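You operate a simulated robot arm through the tools that you are given. There is no shell and no other tool.

The job below is to be done with a simulated robot arm. You get a single attempt, and the scene is never put back.

TASK
Close the tan carton, tape it and roll it down the ramp.
Fine: one strip; shut the yellow gate again. Where these are worked on the way, their far stop is far enough and under half their travel is too little: yellow gate.

Only the result counts: the job must be done as asked and must still hold three seconds after the hand-in. Knocking over, shifting, dropping, spilling or breaking anything else fails it.

THE ROBOT
A 6-joint arm with a two-finger gripper, fixed in place. Base frame: the origin is at the foot of the arm, x ahead of it, y to its left, z up; the work surface is at about z = 860. Readings come in mm, degrees, newtons and seconds.
Its first joint turns from -166.0 to 166.0 degrees. Payload 2.45 kg.
The TCP is the grasp point between the finger pads, 20 mm short of the fingertips. In the tool frame z runs along the fingers and y along their closing line. Largest opening 140 mm; the body of the gripper starts 168 mm behind the TCP.
Orientation is that of the tool frame in the base frame, as a unit quaternion [w, x, y, z]. With the fingers straight down and closing along the base's y, the tool's x points along the base's -x, its y along +y and its z along -z.

THE INTERFACE
- The arm moves only by the tool arm_command. Its argument "increments" is a list of rows, each a list of 7 numbers: the finger opening in mm, from 0 to 140, then the shift along the tool's x, y, z in mm, then the turn, a rotation vector about the tool's x, y, z in degrees. In form: [[claw, x, y, z, wx, wy, wz], ...]. A call has 1 to 20 rows; each row is the pose to reach, as a shift and turn from the pose commanded when the call began, along the tool's axes at that moment. Rows are played at 5 a second. More than 50 mm and 8.6 degrees between two rows, or a gripper value outside its range, and nothing of the call is played. A pose out of reach is approached as far as the arm can. The call stops where the force on the tool passes 90 N (or 10 N more than at its start, if that is more) or the arm is blocked; 0.2 s more then pass. Each finger travels about 45 mm/s and halts on what it meets, pressing with about 25 N; the grip force reading is that of the motor and also rises with nothing between the fingers. The clock runs only during rows and for 0.2 s after the last one: add rows that repeat a pose to give the fingers time. The reply holds the time, the measured pose of the TCP, the force on the tool along the base axes, the opening and the grip force, in the units named above and with some noise, with the torque about the TCP (base axes, N m) and any sound that the robot's microphone picked up.
- Cameras (640 x 400 px; columns grow to the right, rows downward): "scene" is fixed at [55.9, -491.3, 1489.7]; the picture's right is [0.69, -0.72, 0.00], its down [-0.16, -0.15, -0.98] and it looks along [0.71, 0.67, -0.22] (base axes); focal length 310 px, centre (320, 200). "wrist" rides on the gripper at [78, 11, -209] in the tool frame; the picture's right is [-0.14, 0.99, 0.00], its down [-0.92, -0.13, -0.37] and it looks along [-0.36, -0.05, 0.93] (tool axes); focal length 280 px, centre (320, 200). There is no depth. A picture from a camera that has moved, and an enlarged one, comes with that camera's place and axes in the base frame and with its lens. The place of the scene camera against the robot may be out by one fixed shift of up to 18 mm in any direction.
- camera(camera): a new picture of that camera. No time passes.
- enlarge(camera, box): a new picture of the part [left, top, right, bottom] of that camera's present view, enlarged. No time passes.
- job_done(): hands the job in; it is judged then, once.

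Nothing tells you positions but the pictures and the camera data. Unless the task says otherwise, let go and move clear before handing in.

The tools are called after "Emit:" as name(argument=value, ...) on one line, values as JSON. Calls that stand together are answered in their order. arm_command: Moves the arm, as the interface text tells. Its arguments: {"type":"object","properties":{"increments":{"type":"array","items":{"type":"array","items":{"type":"number"}}}},"required":["increments"]} The other tools are called the same way: camera (camera) takes a picture; enlarge (camera, box) takes an enlarged picture of a part of a camera's view; job_done () hands the job in.

At the start:

```text
time: 0.0
position: [662.1, 340.2, 1351.9]
ee_rot: [0.0, 0.0, 1.0, 0.0]
ft_force: [-0.4, 0.2, 0.1]
moment: [0.03, 0.0, -0.03]
grip_width: 140.0
grip_force: 0.0
```

scene: 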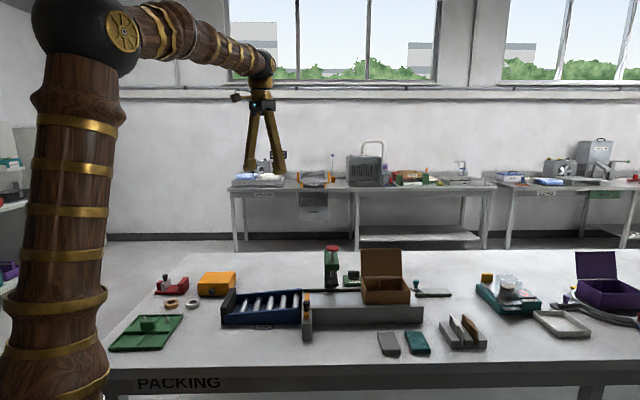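
wrist: 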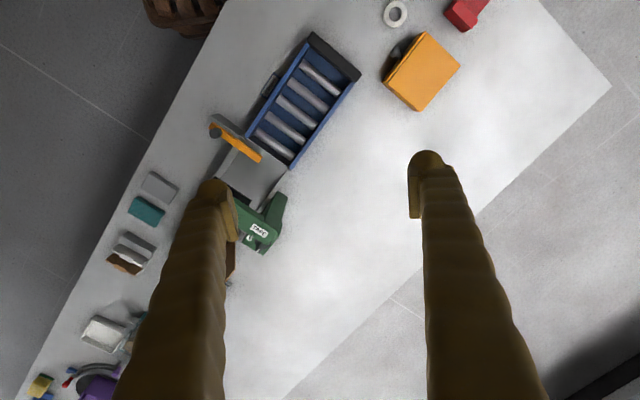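

I see a packing bench with a tan carton (open lid) on a grey platform, a green tape gun/dispenser behind it, a yellow gate between the platform and the blue roller ramp. I'll look closer before moving.

Emit:
enlarge(camera="scene", box=[200, 230, 440, 380])

Emit:
enlarge(camera="scene", box=[320, 235, 440, 310])

Emit:
enlarge(camera="wrist", box=[120, 20, 400, 300])

Emit:
enlarge(camera="scene", box=[100, 250, 240, 360])

Emit:
enlarge(camera="scene", box=[430, 240, 640, 360])

```text
2.67 times, centred on (320, 305) of scene
camera zoom: at [55.9, -491.3, 1489.7], right [0.69, -0.72, 0.0], down [-0.16, -0.15, -0.98], along [0.71, 0.67, -0.22], focal length 827 px, centre (320, -80)
```

zoom: 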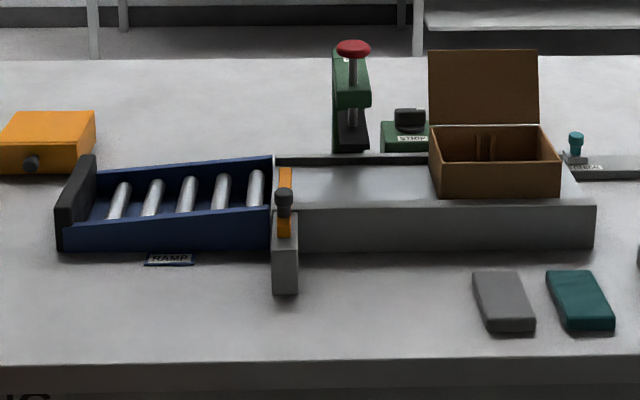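

```text
5.33 times, centred on (380, 272) of scene
camera zoom: at [55.9, -491.3, 1489.7], right [0.69, -0.72, 0.0], down [-0.16, -0.15, -0.98], along [0.71, 0.67, -0.22], focal length 1655 px, centre (0, -187)
```

zoom: 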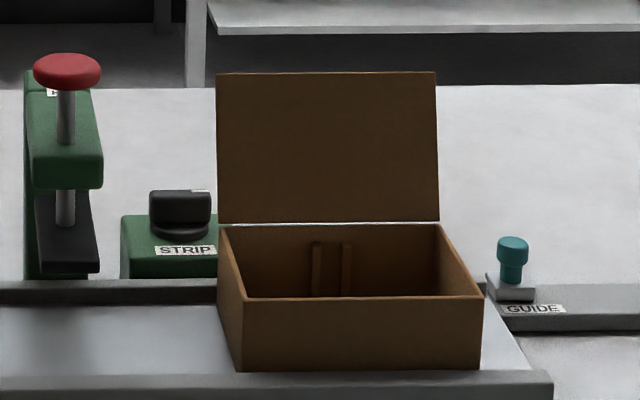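

```text
1.43 times, centred on (260, 160) of wrist
camera zoom: at [585.0, 350.4, 1559.6], right [0.14, 0.99, 0.0], down [0.92, -0.13, 0.37], along [0.36, -0.05, -0.93], focal length 401 px, centre (406, 257)
```

zoom: 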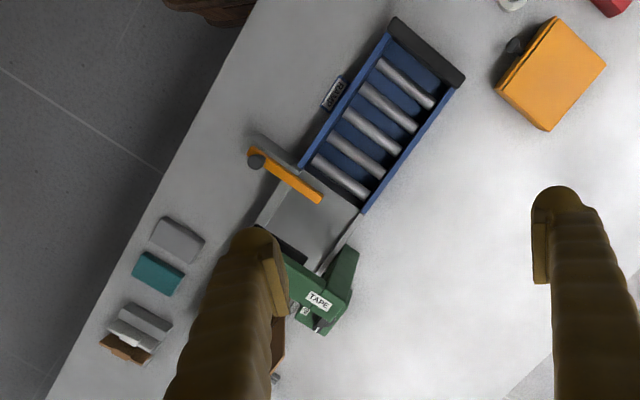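

```text
3.64 times, centred on (170, 305) of scene
camera zoom: at [55.9, -491.3, 1489.7], right [0.69, -0.72, 0.0], down [-0.16, -0.15, -0.98], along [0.71, 0.67, -0.22], focal length 1128 px, centre (866, -182)
```

zoom: 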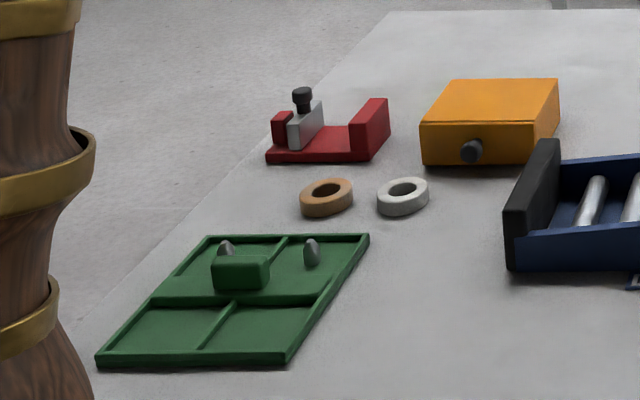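

```text
3.05 times, centred on (535, 300) of scene
camera zoom: at [55.9, -491.3, 1489.7], right [0.69, -0.72, 0.0], down [-0.16, -0.15, -0.98], along [0.71, 0.67, -0.22], focal length 946 px, centre (-335, -105)
```

zoom: 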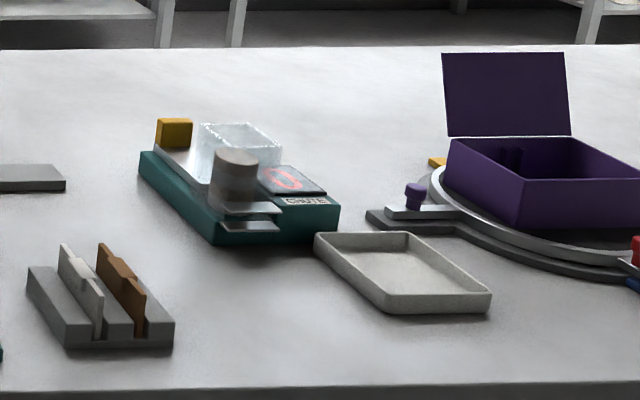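

I take the conveyor to run at about -45° in the bench plane, from around (683,177) to (963,-104). The carton is at its right end with the lid hinged at the back, and the tape press and STRIP knob are behind it. I'll move the arm above it for a better look.

Emit:
arm_command(increments=[[140, -10, -40, 17, 0, 0, 0], [140, -20, -80, 34, 0, 0, 0], [140, -30, -120, 50, 0, 0, 0], [140, -40, -160, 67, 0, 0, 0], [140, -50, -200, 84, 0, 0, 0], [140, -58, -230, 100, 0, 0, 0]])

Emit:
camera(camera="wrist")

Emit:
enlarge(camera="wrist", box=[200, 50, 440, 200])

Emit:
enlarge(camera="wrist", box=[200, 200, 440, 350])

```text
time: 1.4
position: [722.0, 110.5, 1253.1]
ee_rot: [0.0, 0.0, 1.0, 0.001]
ft_force: [0.0, -0.6, 0.0]
moment: [0.01, -0.03, -0.02]
grip_width: 139.9
grip_force: 0.0
```

```text
taken
camera wrist: at [644.3, 120.0, 1460.3], right [0.14, 0.99, 0.0], down [0.92, -0.13, 0.37], along [0.37, -0.05, -0.93], focal length 280 px, centre (320, 200)
```

wrist: 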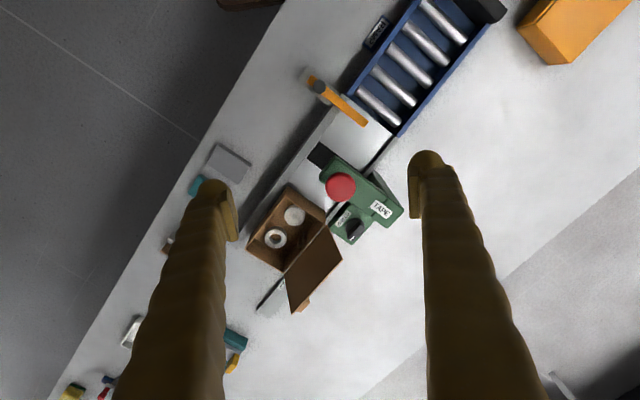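

```text
2.67 times, centred on (320, 125) of wrist
camera zoom: at [644.3, 120.0, 1460.3], right [0.14, 0.99, 0.0], down [0.92, -0.13, 0.37], along [0.37, -0.05, -0.93], focal length 748 px, centre (320, 400)
```

zoom: 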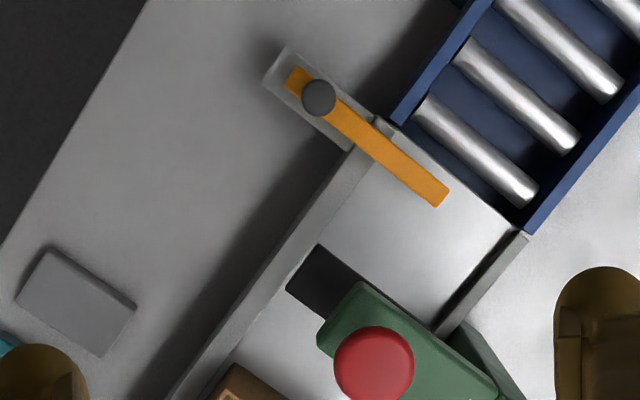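

```text
2.67 times, centred on (320, 275) of wrist
camera zoom: at [644.3, 120.0, 1460.3], right [0.14, 0.99, 0.0], down [0.92, -0.13, 0.37], along [0.37, -0.05, -0.93], focal length 748 px, centre (320, 0)
```

zoom: 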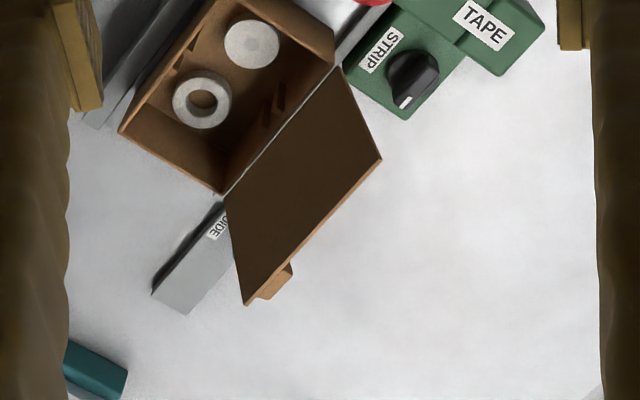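

The carton holds two rolls. The tape press overhangs the platform and the STRIP knob has a white pointer. Next I'll enlarge the gate, knob, press and lid.

Emit:
enlarge(camera="scene", box=[290, 280, 330, 345])

Emit:
enlarge(camera="scene", box=[315, 240, 375, 295])

Emit:
enlarge(camera="wrist", box=[325, 170, 415, 250])

Emit:
enlarge(camera="wrist", box=[230, 180, 350, 320])

Emit:
enlarge(camera="wrist", box=[290, 50, 410, 170])

```text
6.15 times, centred on (310, 312) of scene
camera zoom: at [55.9, -491.3, 1489.7], right [0.69, -0.72, 0.0], down [-0.16, -0.15, -0.98], along [0.71, 0.67, -0.22], focal length 1909 px, centre (382, -492)
```

zoom: 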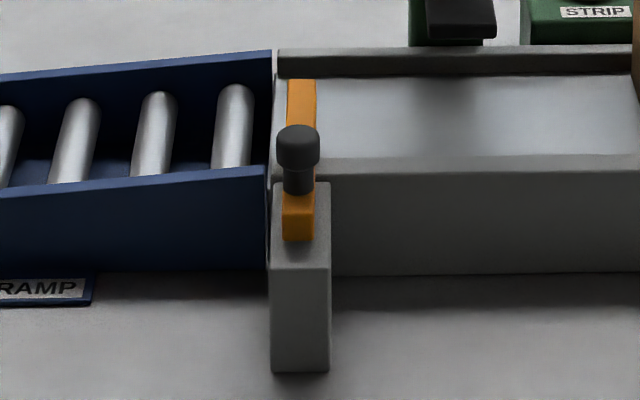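

```text
7.27 times, centred on (345, 268) of scene
camera zoom: at [55.9, -491.3, 1489.7], right [0.69, -0.72, 0.0], down [-0.16, -0.15, -0.98], along [0.71, 0.67, -0.22], focal length 2256 px, centre (138, -291)
```

zoom: 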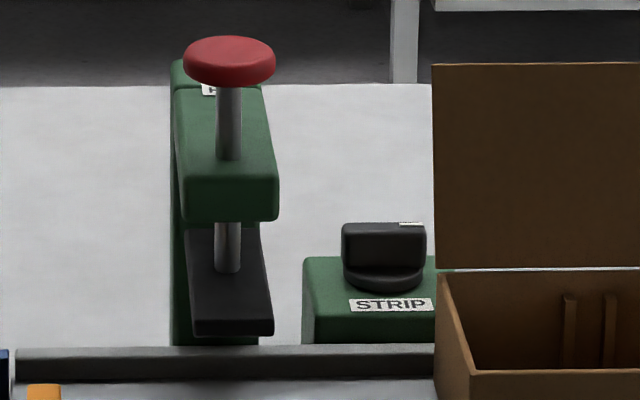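

```text
5.00 times, centred on (370, 210) of wrist
camera zoom: at [644.3, 120.0, 1460.3], right [0.14, 0.99, 0.0], down [0.92, -0.13, 0.37], along [0.37, -0.05, -0.93], focal length 1402 px, centre (70, 150)
```

zoom: 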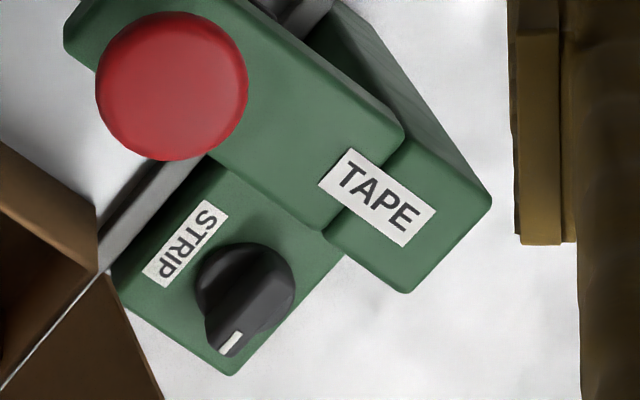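

```text
2.86 times, centred on (290, 250) of wrist
camera zoom: at [644.3, 120.0, 1460.3], right [0.14, 0.99, 0.0], down [0.92, -0.13, 0.37], along [0.37, -0.05, -0.93], focal length 801 px, centre (406, 57)
```

zoom: 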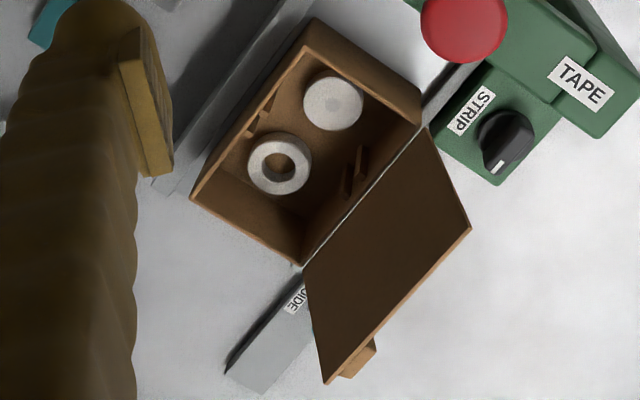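

```text
3.33 times, centred on (350, 110) of wrist
camera zoom: at [644.3, 120.0, 1460.3], right [0.14, 0.99, 0.0], down [0.92, -0.13, 0.37], along [0.37, -0.05, -0.93], focal length 935 px, centre (220, 500)
```

zoom: 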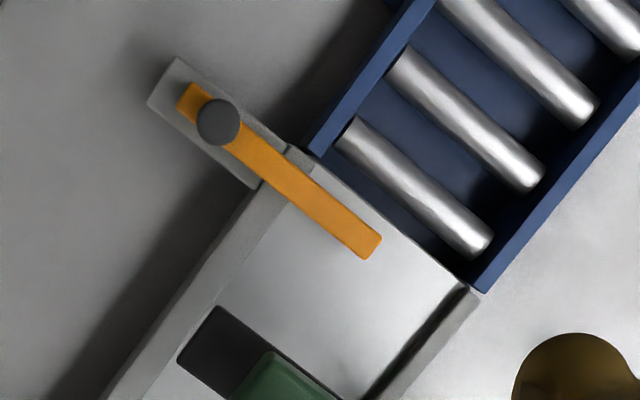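

The gate bar lies along (0.707, 0.707) at about s=368, with its knob near (640,120). The carton is near (904,11). I'll move further out to view behind the lid and the guide.

Emit:
arm_command(increments=[[140, -20, -20, -10, 0, 0, 0], [140, -40, -40, -20, 0, 0, 0], [140, -60, -60, -20, 0, 0, 0], [140, -80, -80, -20, 0, 0, 0], [140, -100, -100, -20, 0, 0, 0], [140, -120, -120, -20, 0, 0, 0]])

Emit:
camera(camera="wrist")

Emit:
enlarge(camera="wrist", box=[220, 80, 420, 205])

Emit:
enlarge(camera="wrist", box=[220, 205, 420, 330])

```text
time: 2.8
position: [842.1, -9.7, 1272.3]
ee_rot: [0.0, 0.0, 1.0, 0.0]
ft_force: [-0.2, -0.5, 0.0]
moment: [0.0, -0.03, -0.02]
grip_width: 140.1
grip_force: 0.0
```

```text
taken
camera wrist: at [764.0, -0.4, 1478.2], right [0.14, 0.99, 0.0], down [0.92, -0.13, 0.37], along [0.37, -0.05, -0.93], focal length 280 px, centre (320, 200)
```

wrist: 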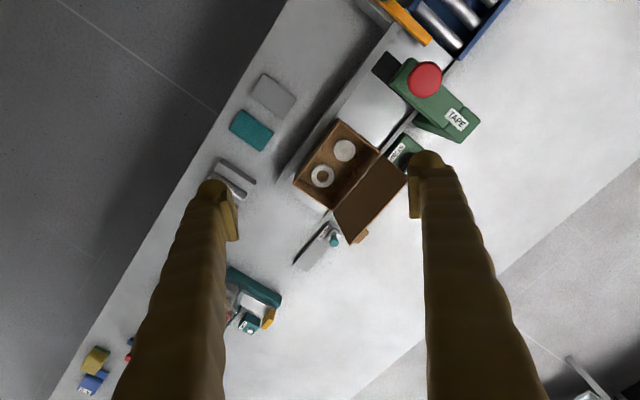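

```text
3.20 times, centred on (320, 142) of wrist
camera zoom: at [764.0, -0.4, 1478.2], right [0.14, 0.99, 0.0], down [0.92, -0.13, 0.37], along [0.37, -0.05, -0.93], focal length 897 px, centre (320, 384)
```

zoom: 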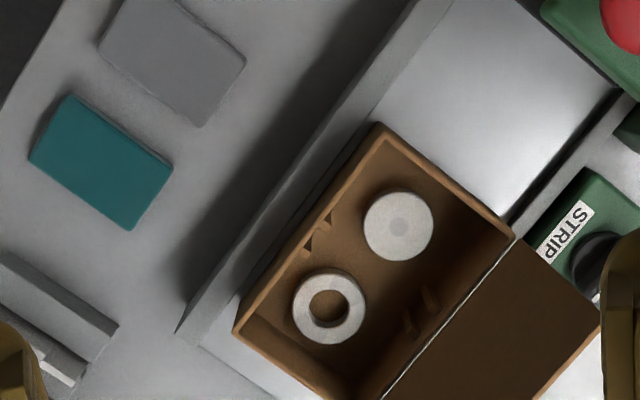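

```text
3.20 times, centred on (320, 268) of wrist
camera zoom: at [764.0, -0.4, 1478.2], right [0.14, 0.99, 0.0], down [0.92, -0.13, 0.37], along [0.37, -0.05, -0.93], focal length 897 px, centre (320, -16)
```

zoom: 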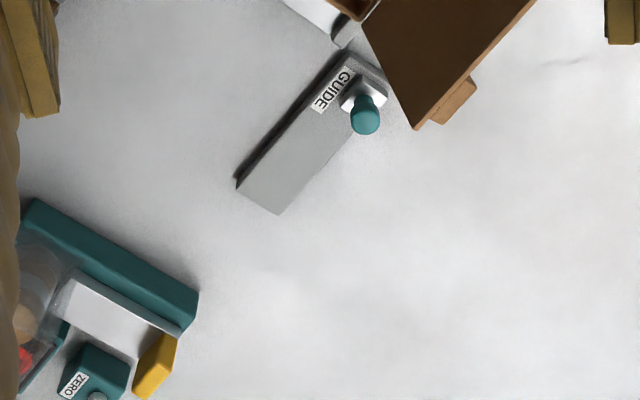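

The tan tab is attached to the lid's outer face near its free edge. I'll look closer at the STRIP dial and the press before acting.

Emit:
arm_command(increments=[[140, 8, 40, 10, 0, 0, 0], [140, 16, 80, 20, 0, 0, 0], [140, 22, 120, 50, 0, 0, 0], [140, 22, 155, 90, 0, 0, 0]])

Emit:
camera(camera="wrist")

Emit:
enlarge(camera="wrist", box=[220, 80, 420, 205])

Emit:
enlarge(camera="wrist", box=[240, 205, 420, 325])

```text
refused: row 3 steps farther than a row can; nothing moved
```

```text
taken
camera wrist: at [764.0, -0.4, 1478.2], right [0.14, 0.99, 0.0], down [0.92, -0.13, 0.37], along [0.37, -0.05, -0.93], focal length 280 px, centre (320, 200)
```

wrist: 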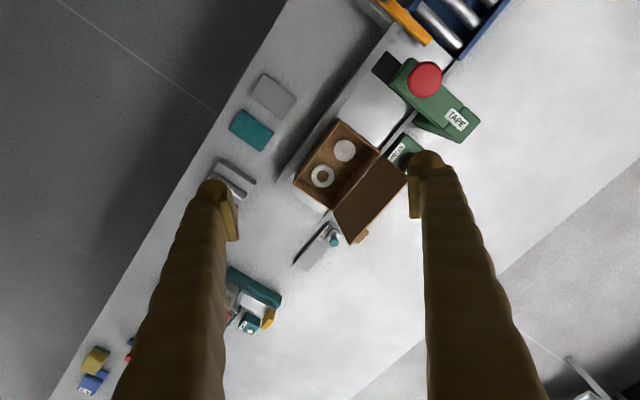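

```text
3.20 times, centred on (320, 142) of wrist
camera zoom: at [764.0, -0.4, 1478.2], right [0.14, 0.99, 0.0], down [0.92, -0.13, 0.37], along [0.37, -0.05, -0.93], focal length 897 px, centre (320, 384)
```

zoom: 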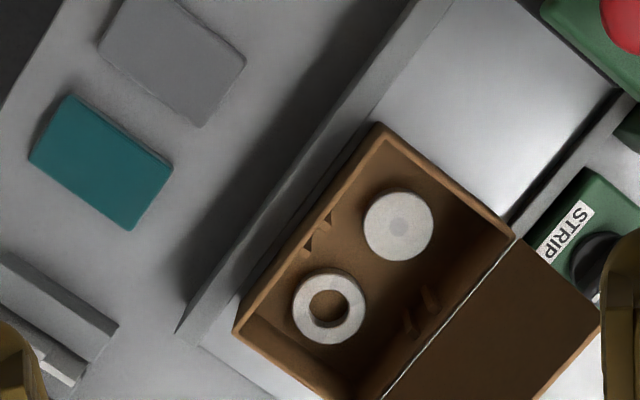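

```text
3.33 times, centred on (330, 265) of wrist
camera zoom: at [764.0, -0.4, 1478.2], right [0.14, 0.99, 0.0], down [0.92, -0.13, 0.37], along [0.37, -0.05, -0.93], focal length 935 px, centre (287, -17)
```

zoom: 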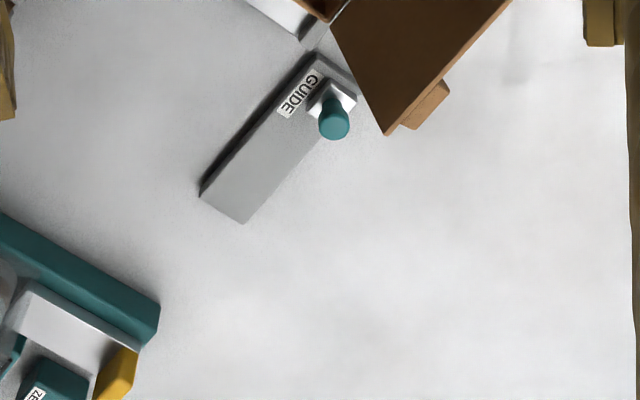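

The previous move was refused for step size. I'll split it and turn the tool 45° at the same time, so the finger closing line matches the conveyor's cross direction.

Emit:
arm_command(increments=[[140, 8, 30, 5, 0, 0, 7.5], [140, 14, 60, 15, 0, 0, 15], [140, 20, 90, 30, 0, 0, 22.5], [140, 22, 120, 45, 0, 0, 30], [140, 22, 145, 65, 0, 0, 37.5], [140, 22, 160, 85, 0, 0, 45]])

Emit:
camera(camera="wrist")

Emit:
enlarge(camera="wrist", box=[220, 80, 420, 205])

Emit:
enlarge(camera="wrist", box=[220, 205, 420, 330])

```text
time: 4.2
position: [820.1, 151.1, 1186.9]
ee_rot: [0.0, 0.384, 0.924, -0.001]
ft_force: [-0.3, 0.4, 0.2]
moment: [0.0, -0.01, -0.01]
grip_width: 140.0
grip_force: 0.0
```

```text
taken
camera wrist: at [772.8, 213.7, 1394.7], right [0.8, 0.6, 0.0], down [0.56, -0.74, 0.37], along [0.22, -0.29, -0.93], focal length 280 px, centre (320, 200)
```

wrist: 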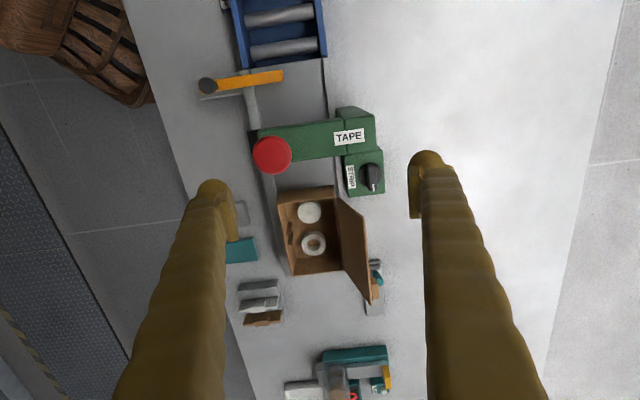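

```text
3.20 times, centred on (320, 142) of wrist
camera zoom: at [772.8, 213.7, 1394.7], right [0.8, 0.6, 0.0], down [0.56, -0.74, 0.37], along [0.22, -0.29, -0.93], focal length 897 px, centre (320, 384)
```

zoom: 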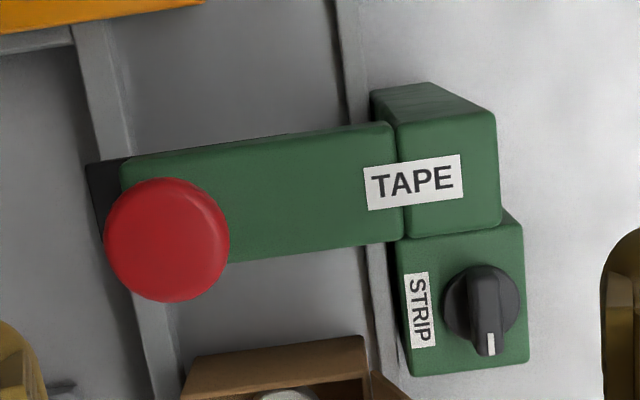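

```text
3.20 times, centred on (320, 268) of wrist
camera zoom: at [772.8, 213.7, 1394.7], right [0.8, 0.6, 0.0], down [0.56, -0.74, 0.37], along [0.22, -0.29, -0.93], focal length 897 px, centre (320, -16)
```

zoom: 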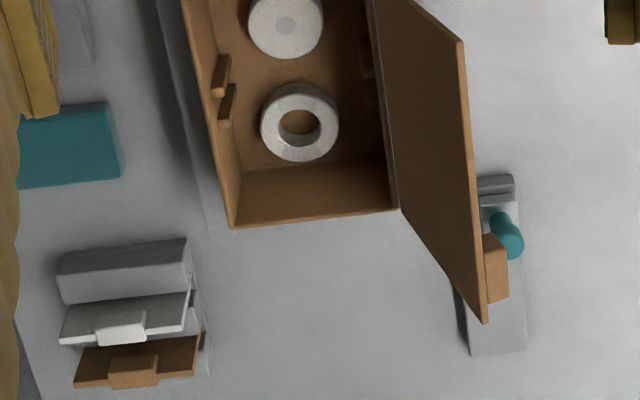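

The lid's free edge is at about n=733, z=1055, leaning back (n is the cross-conveyor coordinate). The rim is at z≈954. I'll close the fingers, go behind the lid at s≈590, and check the position before pushing.

Emit:
arm_command(increments=[[100, -20, 12, 0, 0, 0, 0], [60, -40, 25, 0, 0, 0, 0], [20, -60, 38, 0, 0, 0, 0], [0, -80, 50, 0, 0, 0, 0], [0, -100, 63, 0, 0, 0, 0], [0, -117, 75, 0, 0, 0, 0], [0, -117, 75, 0, 0, 0, 0], [0, -117, 75, 0, 0, 0, 0], [0, -117, 75, 0, 0, 0, 0]])

Emit:
camera(camera="wrist")

Emit:
camera(camera="scene")

```text
time: 6.2
position: [953.3, 121.5, 1187.0]
ee_rot: [0.0, 0.383, 0.924, -0.001]
ft_force: [-0.5, 0.0, -0.6]
moment: [0.01, -0.01, 0.0]
grip_width: 0.0
grip_force: 25.3
```

```text
taken
camera wrist: at [906.5, 183.1, 1394.3], right [0.8, 0.6, 0.0], down [0.56, -0.74, 0.37], along [0.22, -0.29, -0.93], focal length 280 px, centre (320, 200)
```

wrist: 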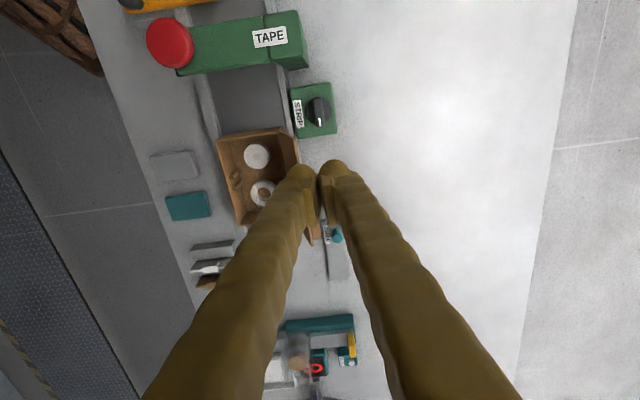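

```text
taken
```

scene: 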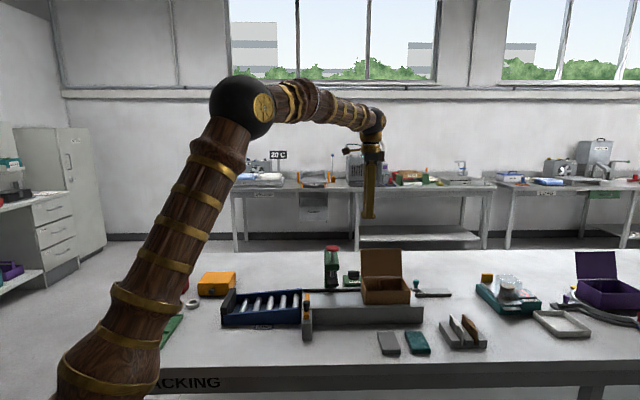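

I'm above and behind the lid at s≈588, n≈760. I'll descend behind it.

Emit:
arm_command(increments=[[0, 0, 0, 40, 0, 0, 0], [0, 0, 0, 80, 0, 0, 0], [0, 0, 0, 115, 0, 0, 0], [0, 0, 0, 145, 0, 0, 0]])

Emit:
enlarge(camera="scene", box=[300, 200, 460, 320])

Emit:
camera(camera="wrist")

```text
time: 7.2
position: [955.2, 119.7, 1043.2]
ee_rot: [0.0, 0.383, 0.924, 0.0]
ft_force: [0.2, 0.3, -0.2]
moment: [-0.01, -0.02, 0.02]
grip_width: 0.2
grip_force: 24.9
```

```text
3.33 times, centred on (380, 260) of scene
camera zoom: at [55.9, -491.3, 1489.7], right [0.69, -0.72, 0.0], down [-0.16, -0.15, -0.98], along [0.71, 0.67, -0.22], focal length 1034 px, centre (120, 0)
```

zoom: 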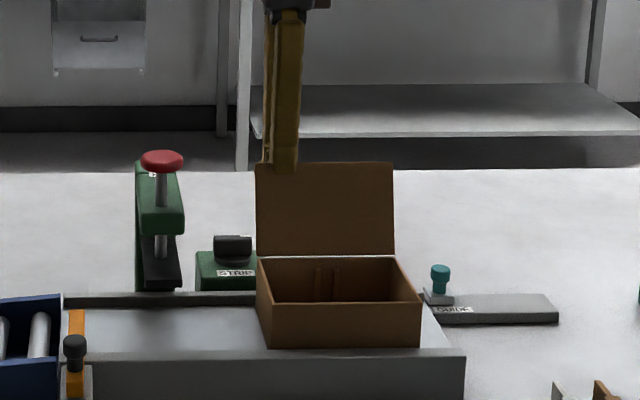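

```text
taken
camera wrist: at [908.6, 181.2, 1249.4], right [0.8, 0.6, 0.0], down [0.56, -0.74, 0.37], along [0.22, -0.29, -0.93], focal length 280 px, centre (320, 200)
```

wrist: 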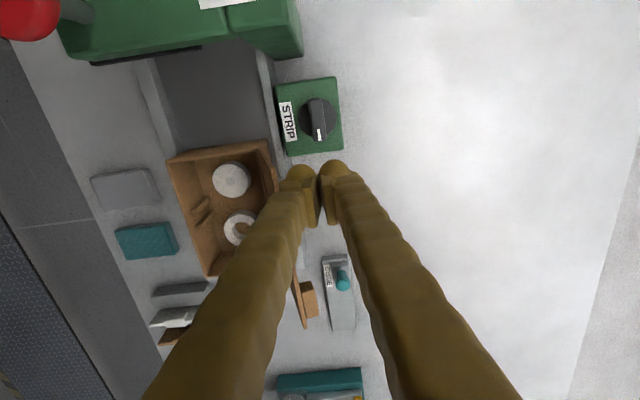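

Emit:
enlarge(camera="scene", box=[350, 230, 420, 280])

Emit:
enlarge(camera="wrist", box=[240, 120, 400, 340])

```text
8.00 times, centred on (385, 255) of scene
camera zoom: at [55.9, -491.3, 1489.7], right [0.69, -0.72, 0.0], down [-0.16, -0.15, -0.98], along [0.71, 0.67, -0.22], focal length 2482 px, centre (-200, -240)
```

zoom: 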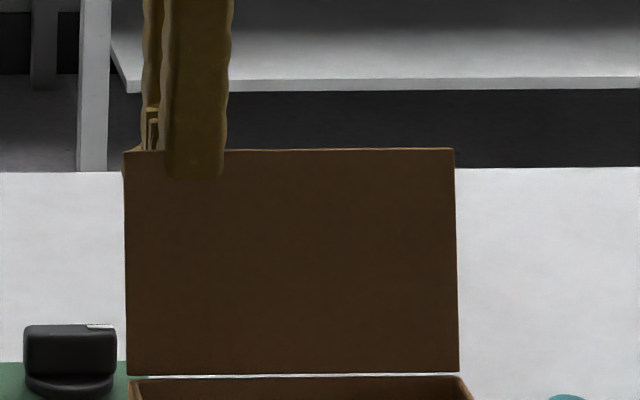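

```text
1.82 times, centred on (320, 230) of wrist
camera zoom: at [908.6, 181.2, 1249.4], right [0.8, 0.6, 0.0], down [0.56, -0.74, 0.37], along [0.22, -0.29, -0.93], focal length 510 px, centre (320, 146)
```

zoom: 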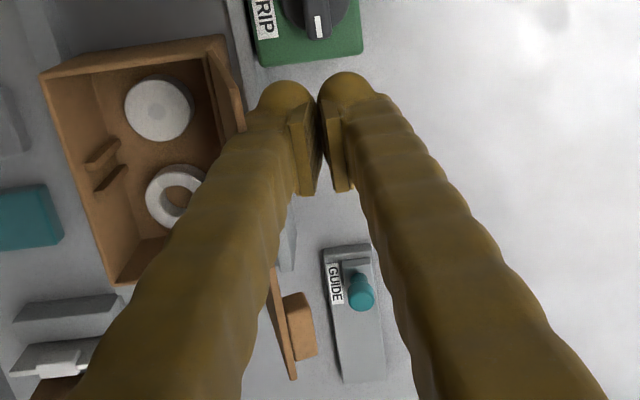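

The fingers overlap the lid edge in the picture, but no force is read. I'll push gently toward the front and watch the lid.

Emit:
arm_command(increments=[[0, 0, -10, 0, 0, 0, 0], [0, 0, -20, 0, 0, 0, 0], [0, 0, -30, 0, 0, 0, 0], [0, 0, -40, 0, 0, 0, 0], [0, 0, -50, 0, 0, 0, 0]])

Emit:
enlarge(camera="scene", box=[300, 200, 460, 320])

Emit:
camera(camera="wrist")

```text
time: 8.4
position: [920.7, 84.4, 1041.8]
ee_rot: [0.0, 0.383, 0.924, -0.001]
ft_force: [-0.1, -0.6, -0.9]
moment: [-0.03, -0.02, 0.01]
grip_width: 0.0
grip_force: 24.9
```

```text
3.33 times, centred on (380, 260) of scene
camera zoom: at [55.9, -491.3, 1489.7], right [0.69, -0.72, 0.0], down [-0.16, -0.15, -0.98], along [0.71, 0.67, -0.22], focal length 1034 px, centre (120, 0)
```

zoom: 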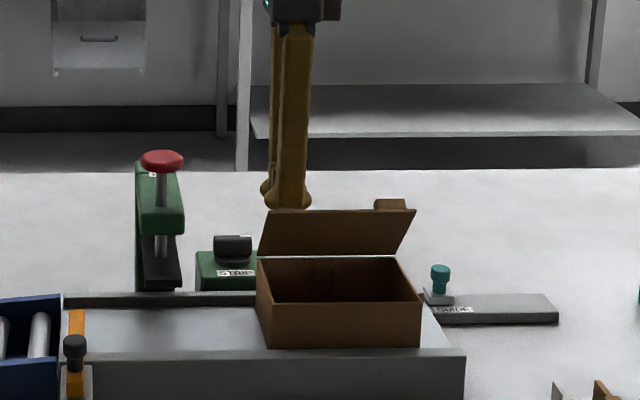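

```text
taken
camera wrist: at [872.4, 146.5, 1248.5], right [0.8, 0.6, 0.0], down [0.56, -0.74, 0.37], along [0.22, -0.29, -0.93], focal length 280 px, centre (320, 200)
```

wrist: 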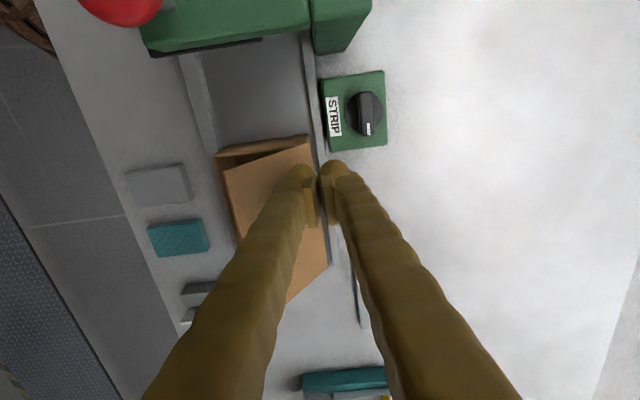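

The lid swings forward. I'll continue over it and press down to shut it.

Emit:
arm_command(increments=[[0, 0, -15, 0, 0, 0, 0], [0, 0, -30, 0, 0, 0, 0], [0, 0, -45, 5, 0, 0, 0], [0, 0, -60, 15, 0, 0, 0], [0, 0, -70, 25, 0, 0, 0], [0, 0, -75, 35, 0, 0, 0]])

Emit:
enlarge(camera="scene", box=[300, 200, 460, 320])

```text
time: 9.8
position: [866.0, 29.6, 1007.7]
ee_rot: [0.0, 0.382, 0.924, 0.0]
ft_force: [0.0, -0.4, -0.2]
moment: [0.01, -0.04, 0.01]
grip_width: 0.1
grip_force: 24.7
```

```text
3.33 times, centred on (380, 260) of scene
camera zoom: at [55.9, -491.3, 1489.7], right [0.69, -0.72, 0.0], down [-0.16, -0.15, -0.98], along [0.71, 0.67, -0.22], focal length 1034 px, centre (120, 0)
```

zoom: 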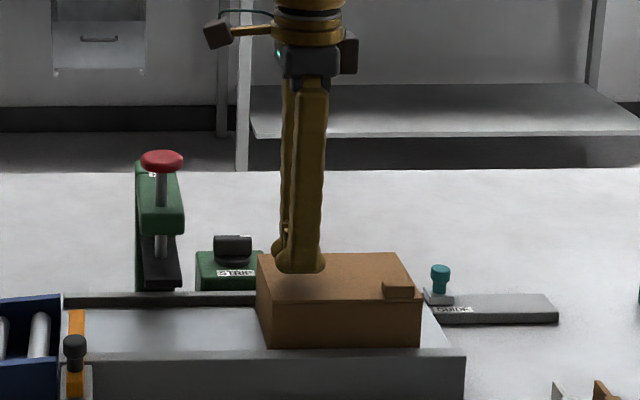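

The lid is closed. I'll press down lightly to confirm it's seated and find its top height.

Emit:
arm_command(increments=[[0, 0, 0, 6, 0, 0, 0], [0, 0, 0, 12, 0, 0, 0], [0, 0, 0, 18, 0, 0, 0], [0, 0, 0, 22, 0, 0, 0]])

Emit:
camera(camera="wrist")

```text
time: 10.8
position: [867.4, 30.8, 988.1]
ee_rot: [0.0, 0.382, 0.924, 0.0]
ft_force: [-7.1, -7.0, 29.4]
moment: [0.05, 0.01, -0.06]
grip_width: 5.8
grip_force: 25.0
```

```text
taken
camera wrist: at [818.7, 93.4, 1194.6], right [0.8, 0.6, 0.0], down [0.56, -0.74, 0.37], along [0.22, -0.29, -0.93], focal length 280 px, centre (320, 200)
```

wrist: 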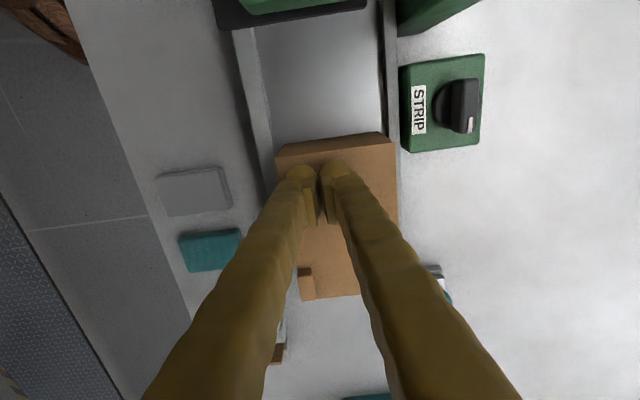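

The lid top is at z≈968, and the closed carton appears ready to slide left, with the gate acting as a stop under the press. I'll rise and look again.

Emit:
arm_command(increments=[[0, 0, 0, -20, 0, 0, 0], [40, 20, 0, -60, 0, 0, 0], [80, 40, 0, -100, 0, 0, 0], [120, 60, 10, -140, 0, 0, 0], [135, 70, 20, -180, 0, 0, 0], [135, 80, 20, -200, 0, 0, 0], [135, 80, 20, -200, 0, 0, 0], [135, 80, 20, -200, 0, 0, 0]])

Emit:
camera(camera="wrist")

Emit:
enlarge(camera="wrist", box=[220, 180, 420, 305])

Emit:
enlarge(camera="scene", box=[350, 250, 430, 310])

```text
time: 12.6
position: [823.2, 103.7, 1186.6]
ee_rot: [0.0, 0.383, 0.924, -0.001]
ft_force: [-1.0, 0.3, -0.5]
moment: [0.02, -0.02, 0.0]
grip_width: 135.2
grip_force: 0.4
```

```text
taken
camera wrist: at [776.7, 166.0, 1393.6], right [0.8, 0.6, 0.0], down [0.56, -0.74, 0.37], along [0.22, -0.29, -0.93], focal length 280 px, centre (320, 200)
```

wrist: 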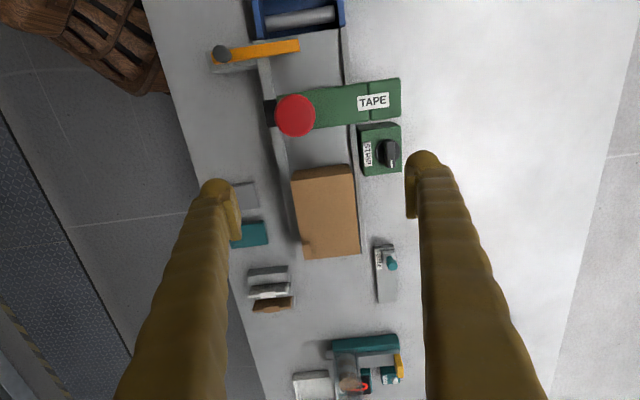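

```text
3.20 times, centred on (320, 242) of wrist
camera zoom: at [776.7, 166.0, 1393.6], right [0.8, 0.6, 0.0], down [0.56, -0.74, 0.37], along [0.22, -0.29, -0.93], focal length 897 px, centre (320, 64)
```

zoom: 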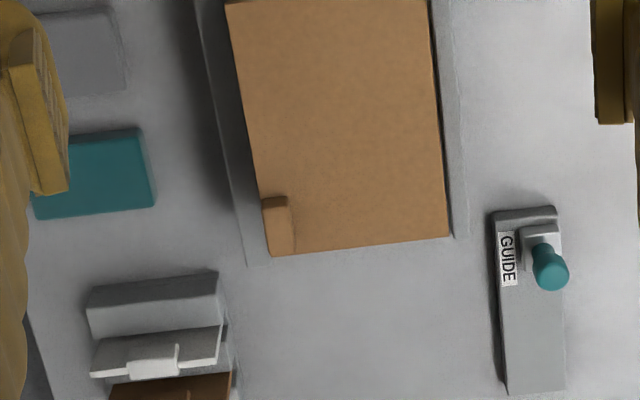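

```text
6.67 times, centred on (390, 280) of scene
camera zoom: at [55.9, -491.3, 1489.7], right [0.69, -0.72, 0.0], down [-0.16, -0.15, -0.98], along [0.71, 0.67, -0.22], focal length 2068 px, centre (-147, -333)
```

zoom: 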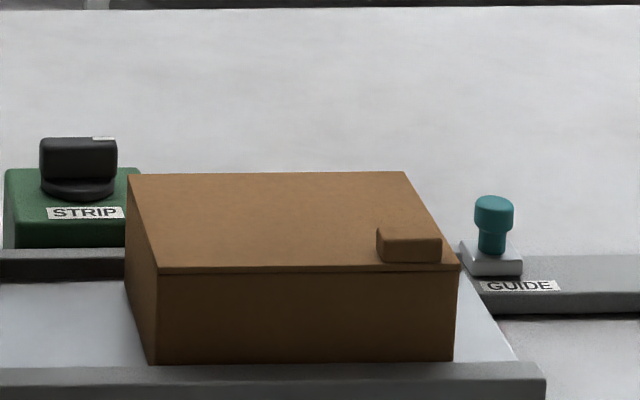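

The carton spans s≈560–710, n≈600–698. I'll straddle its right end at s≈690 with open fingers, above the rails, then grip and slide it under the press.

Emit:
arm_command(increments=[[135, -40, 0, 0, 0, 0, 0], [135, -80, -3, 0, 0, 0, 0], [135, -120, -6, 0, 0, 0, 0], [135, -160, -6, 20, 0, 0, 0], [135, -181, -6, 55, 0, 0, 0], [135, -181, -6, 95, 0, 0, 0], [135, -181, -6, 135, 0, 0, 0], [135, -181, -6, 165, 0, 0, 0]])

Emit:
camera(camera="wrist")

Emit:
enlarge(camera="scene", box=[340, 220, 440, 310])

```text
time: 14.4
position: [949.5, -29.9, 1022.4]
ee_rot: [0.0, 0.382, 0.924, 0.0]
ft_force: [0.1, -0.6, 1.0]
moment: [0.02, 0.0, 0.02]
grip_width: 135.3
grip_force: 0.0
```

```text
taken
camera wrist: at [902.9, 33.2, 1230.0], right [0.8, 0.6, 0.0], down [0.56, -0.74, 0.37], along [0.22, -0.29, -0.93], focal length 280 px, centre (320, 200)
```

wrist: 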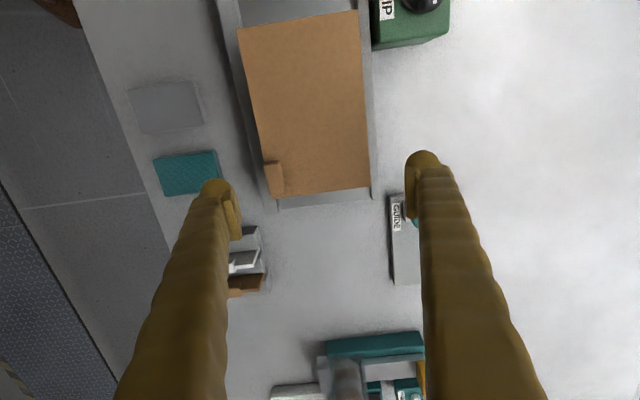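

```text
4.44 times, centred on (390, 265) of scene
camera zoom: at [55.9, -491.3, 1489.7], right [0.69, -0.72, 0.0], down [-0.16, -0.15, -0.98], along [0.71, 0.67, -0.22], focal length 1379 px, centre (9, -89)
```

zoom: 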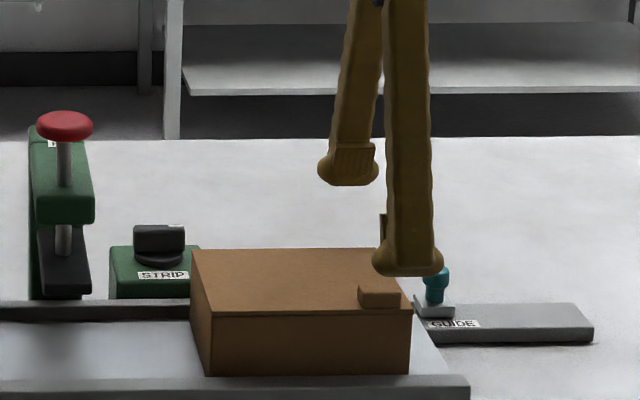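

Fingers straddle the right end. I'll descend to TCP z≈960 and grip.

Emit:
arm_command(increments=[[135, 0, 0, 20, 0, 0, 0], [135, 0, 0, 40, 0, 0, 0], [135, 0, 0, 52, 0, 0, 0], [135, 0, 0, 62, 0, 0, 0], [115, 0, 0, 62, 0, 0, 0], [95, 0, 0, 62, 0, 0, 0], [85, 0, 0, 62, 0, 0, 0], [85, 0, 0, 62, 0, 0, 0]])

Emit:
camera(camera="wrist")

Emit:
enlarge(camera="scene", box=[340, 220, 440, 310])

```text
time: 16.2
position: [946.6, -28.5, 958.6]
ee_rot: [0.0, 0.382, 0.924, 0.0]
ft_force: [-0.1, -0.2, 0.2]
moment: [0.04, 0.01, -0.04]
grip_width: 104.6
grip_force: 25.0
```

```text
taken
camera wrist: at [900.1, 33.0, 1166.2], right [0.8, 0.6, 0.0], down [0.56, -0.74, 0.37], along [0.22, -0.29, -0.93], focal length 280 px, centre (320, 200)
```

wrist: 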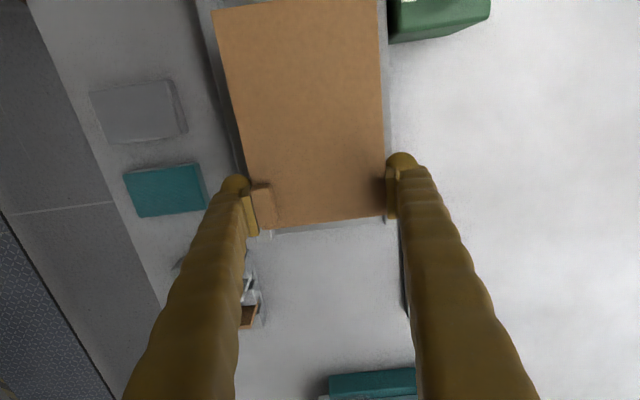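

```text
4.44 times, centred on (390, 265) of scene
camera zoom: at [55.9, -491.3, 1489.7], right [0.69, -0.72, 0.0], down [-0.16, -0.15, -0.98], along [0.71, 0.67, -0.22], focal length 1379 px, centre (9, -89)
```

zoom: 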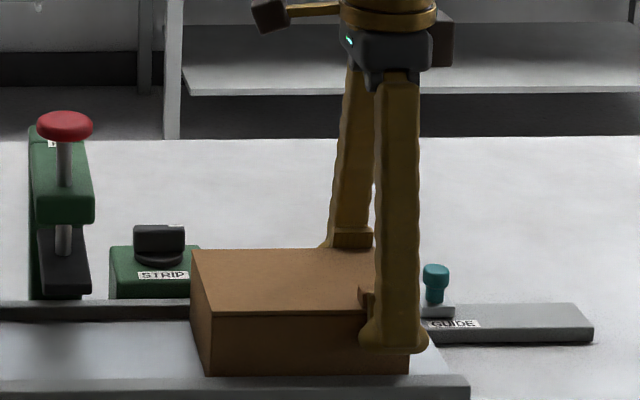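

The carton is gripped at 104.6 mm. Now I'll slide it along the platform toward the gate, stopping short to check.

Emit:
arm_command(increments=[[85, 10, 0, 0, 0, 0, 0], [85, 25, 0, 0, 0, 0, 0], [85, 45, 0, 0, 0, 0, 0], [85, 65, 0, 0, 0, 0, 0], [85, 85, 0, 0, 0, 0, 0], [85, 105, 0, 0, 0, 0, 0], [85, 125, 0, 0, 0, 0, 0], [85, 140, 0, 0, 0, 0, 0], [85, 150, 0, 0, 0, 0, 0]])

Emit:
camera(camera="wrist")

Emit:
enlarge(camera="scene", box=[280, 230, 400, 330])

```text
time: 18.2
position: [842.9, 76.6, 957.9]
ee_rot: [0.0, 0.383, 0.924, 0.0]
ft_force: [4.5, -6.7, 21.0]
moment: [0.43, -0.07, -0.1]
grip_width: 105.1
grip_force: 24.7
```

```text
taken
camera wrist: at [796.1, 138.4, 1165.0], right [0.8, 0.6, 0.0], down [0.56, -0.74, 0.37], along [0.22, -0.29, -0.93], focal length 280 px, centre (320, 200)
```

wrist: 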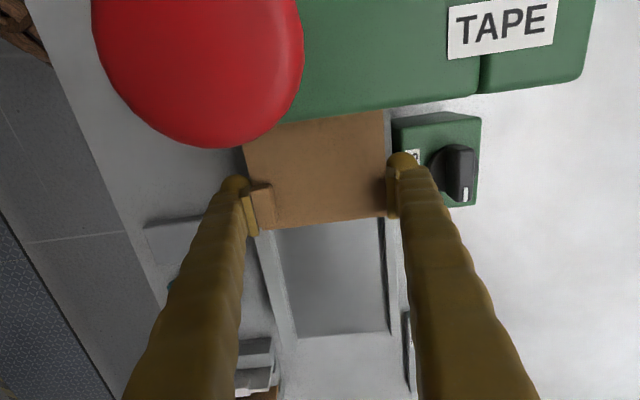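

```text
4.00 times, centred on (340, 280) of scene
camera zoom: at [55.9, -491.3, 1489.7], right [0.69, -0.72, 0.0], down [-0.16, -0.15, -0.98], along [0.71, 0.67, -0.22], focal length 1241 px, centre (240, -120)
```

zoom: 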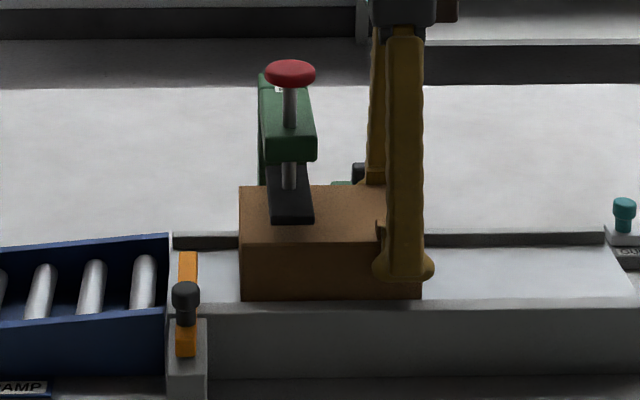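

The carton is about 32 mm short of centred under the press and the gate stop. I'll continue slowly.

Emit:
arm_command(increments=[[85, 8, 0, 0, 0, 0, 0], [85, 16, 0, 0, 0, 0, 0], [85, 24, 0, 0, 0, 0, 0], [85, 30, 0, 0, 0, 0, 0]])

Emit:
enlarge(camera="scene", box=[280, 230, 400, 330])

Emit:
camera(camera="wrist")

```text
time: 19.2
position: [819.9, 97.4, 958.6]
ee_rot: [0.0, 0.383, 0.924, 0.0]
ft_force: [-0.5, 0.0, 0.1]
moment: [-0.03, 0.1, 0.07]
grip_width: 105.3
grip_force: 24.8
```

```text
4.00 times, centred on (340, 280) of scene
camera zoom: at [55.9, -491.3, 1489.7], right [0.69, -0.72, 0.0], down [-0.16, -0.15, -0.98], along [0.71, 0.67, -0.22], focal length 1241 px, centre (240, -120)
```

zoom: 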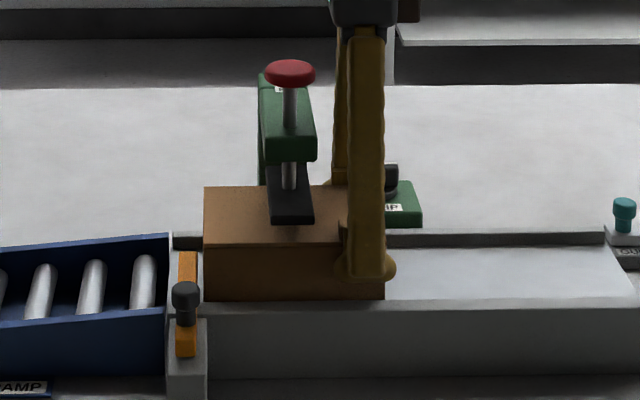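

```text
taken
camera wrist: at [773.0, 159.3, 1165.9], right [0.8, 0.6, 0.0], down [0.56, -0.74, 0.37], along [0.22, -0.29, -0.93], focal length 280 px, centre (320, 200)
```

wrist: 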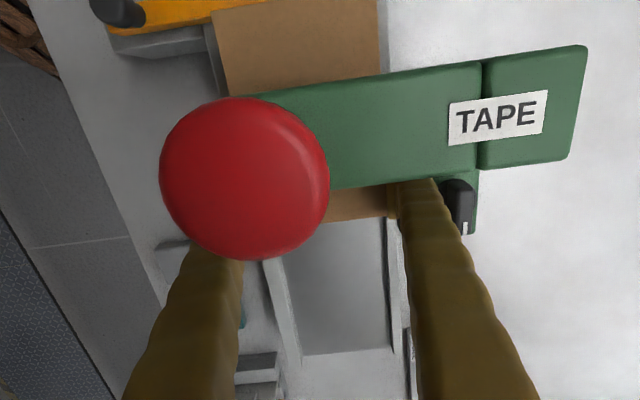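

The carton is nearly centred, with about 3 mm left. I'll nudge, release, and rise clear along a path away from the press.

Emit:
arm_command(increments=[[85, 3, 0, 0, 0, 0, 0], [85, 3, 0, 0, 0, 0, 0], [110, 3, 0, 0, 0, 0, 0], [130, 3, 0, 0, 0, 0, 0], [130, 3, 0, 0, 0, 0, 0], [130, 3, 0, 0, 0, 0, 0]])

Emit:
enlarge(camera="scene", box=[280, 230, 400, 330])

```text
time: 20.6
position: [817.2, 100.0, 957.6]
ee_rot: [0.0, 0.382, 0.924, 0.0]
ft_force: [-0.5, 0.6, -0.6]
moment: [0.01, 0.02, 0.01]
grip_width: 129.9
grip_force: 0.0
```

```text
4.00 times, centred on (340, 280) of scene
camera zoom: at [55.9, -491.3, 1489.7], right [0.69, -0.72, 0.0], down [-0.16, -0.15, -0.98], along [0.71, 0.67, -0.22], focal length 1241 px, centre (240, -120)
```

zoom: 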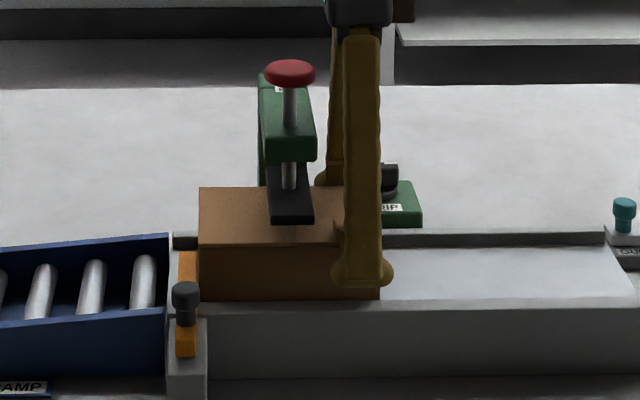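

Centred. I'll rise straight up, then go above the red knob with closed fingers.

Emit:
arm_command(increments=[[130, 0, 0, -30, 0, 0, 0], [130, 0, 0, -70, 0, 0, 0], [130, 0, 0, -110, 0, 0, 0], [130, 0, 0, -150, 0, 0, 0], [100, 0, 0, -190, 0, 0, 0], [60, 0, 0, -225, 0, 0, 0], [20, 0, 0, -235, 0, 0, 0], [0, 0, 0, -235, 0, 0, 0], [0, 0, 0, -235, 0, 0, 0], [0, 0, 0, -235, 0, 0, 0], [0, 0, 0, -235, 0, 0, 0]])

Emit:
camera(camera="wrist")

Emit:
enlarge(camera="wrist", box=[180, 40, 400, 180])

```text
time: 23.0
position: [817.4, 100.5, 1190.3]
ee_rot: [0.0, 0.383, 0.924, 0.001]
ft_force: [0.4, 0.0, 0.7]
moment: [0.01, 0.01, -0.03]
grip_width: 0.1
grip_force: 7.5
```

```text
taken
camera wrist: at [772.0, 162.6, 1397.7], right [0.8, 0.6, 0.0], down [0.56, -0.74, 0.37], along [0.22, -0.29, -0.93], focal length 280 px, centre (320, 200)
```

wrist: 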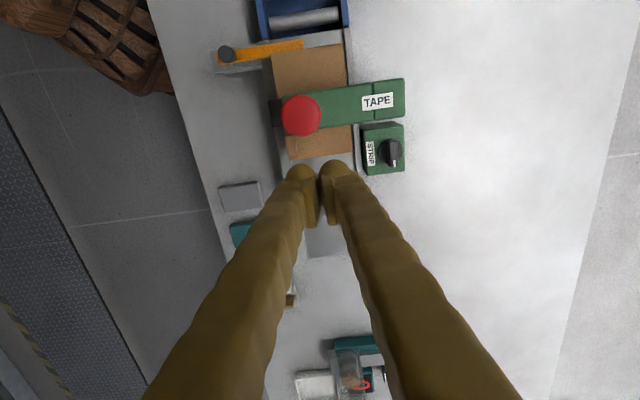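

```text
2.86 times, centred on (290, 110) of wrist
camera zoom: at [772.0, 162.6, 1397.7], right [0.8, 0.6, 0.0], down [0.56, -0.74, 0.37], along [0.22, -0.29, -0.93], focal length 801 px, centre (406, 457)
```

zoom: 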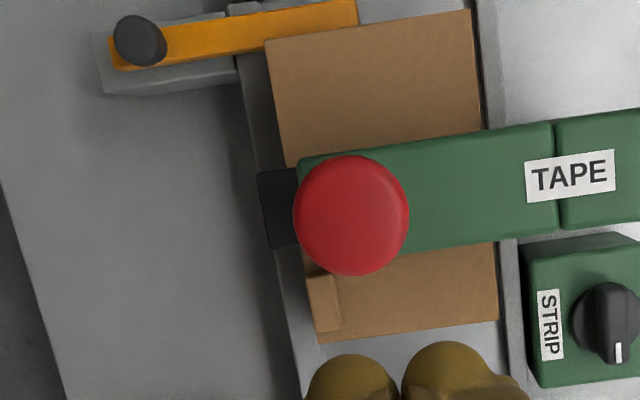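

The knob top is at about (771,131,1097). I'll move over it and come down to just above it, then press slowly in one continuous stroke.

Emit:
arm_command(increments=[[0, 27, -5, 0, 0, 0, 0], [0, 54, -11, 0, 0, 0, 0], [0, 54, -11, 30, 0, 0, 0], [0, 54, -11, 60, 0, 0, 0], [0, 54, -11, 66, 0, 0, 0]])

Emit:
enlarge(camera="scene", box=[280, 210, 400, 310])

```text
time: 24.2
position: [771.4, 129.7, 1126.1]
ee_rot: [-0.001, 0.383, 0.924, 0.0]
ft_force: [0.0, -0.9, 0.0]
moment: [0.0, -0.01, -0.01]
grip_width: 0.3
grip_force: 25.2
```

```text
4.00 times, centred on (340, 260) of scene
camera zoom: at [55.9, -491.3, 1489.7], right [0.69, -0.72, 0.0], down [-0.16, -0.15, -0.98], along [0.71, 0.67, -0.22], focal length 1241 px, centre (240, -40)
```

zoom: 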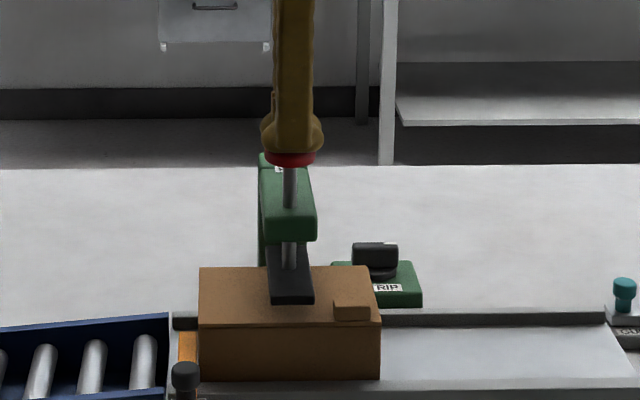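

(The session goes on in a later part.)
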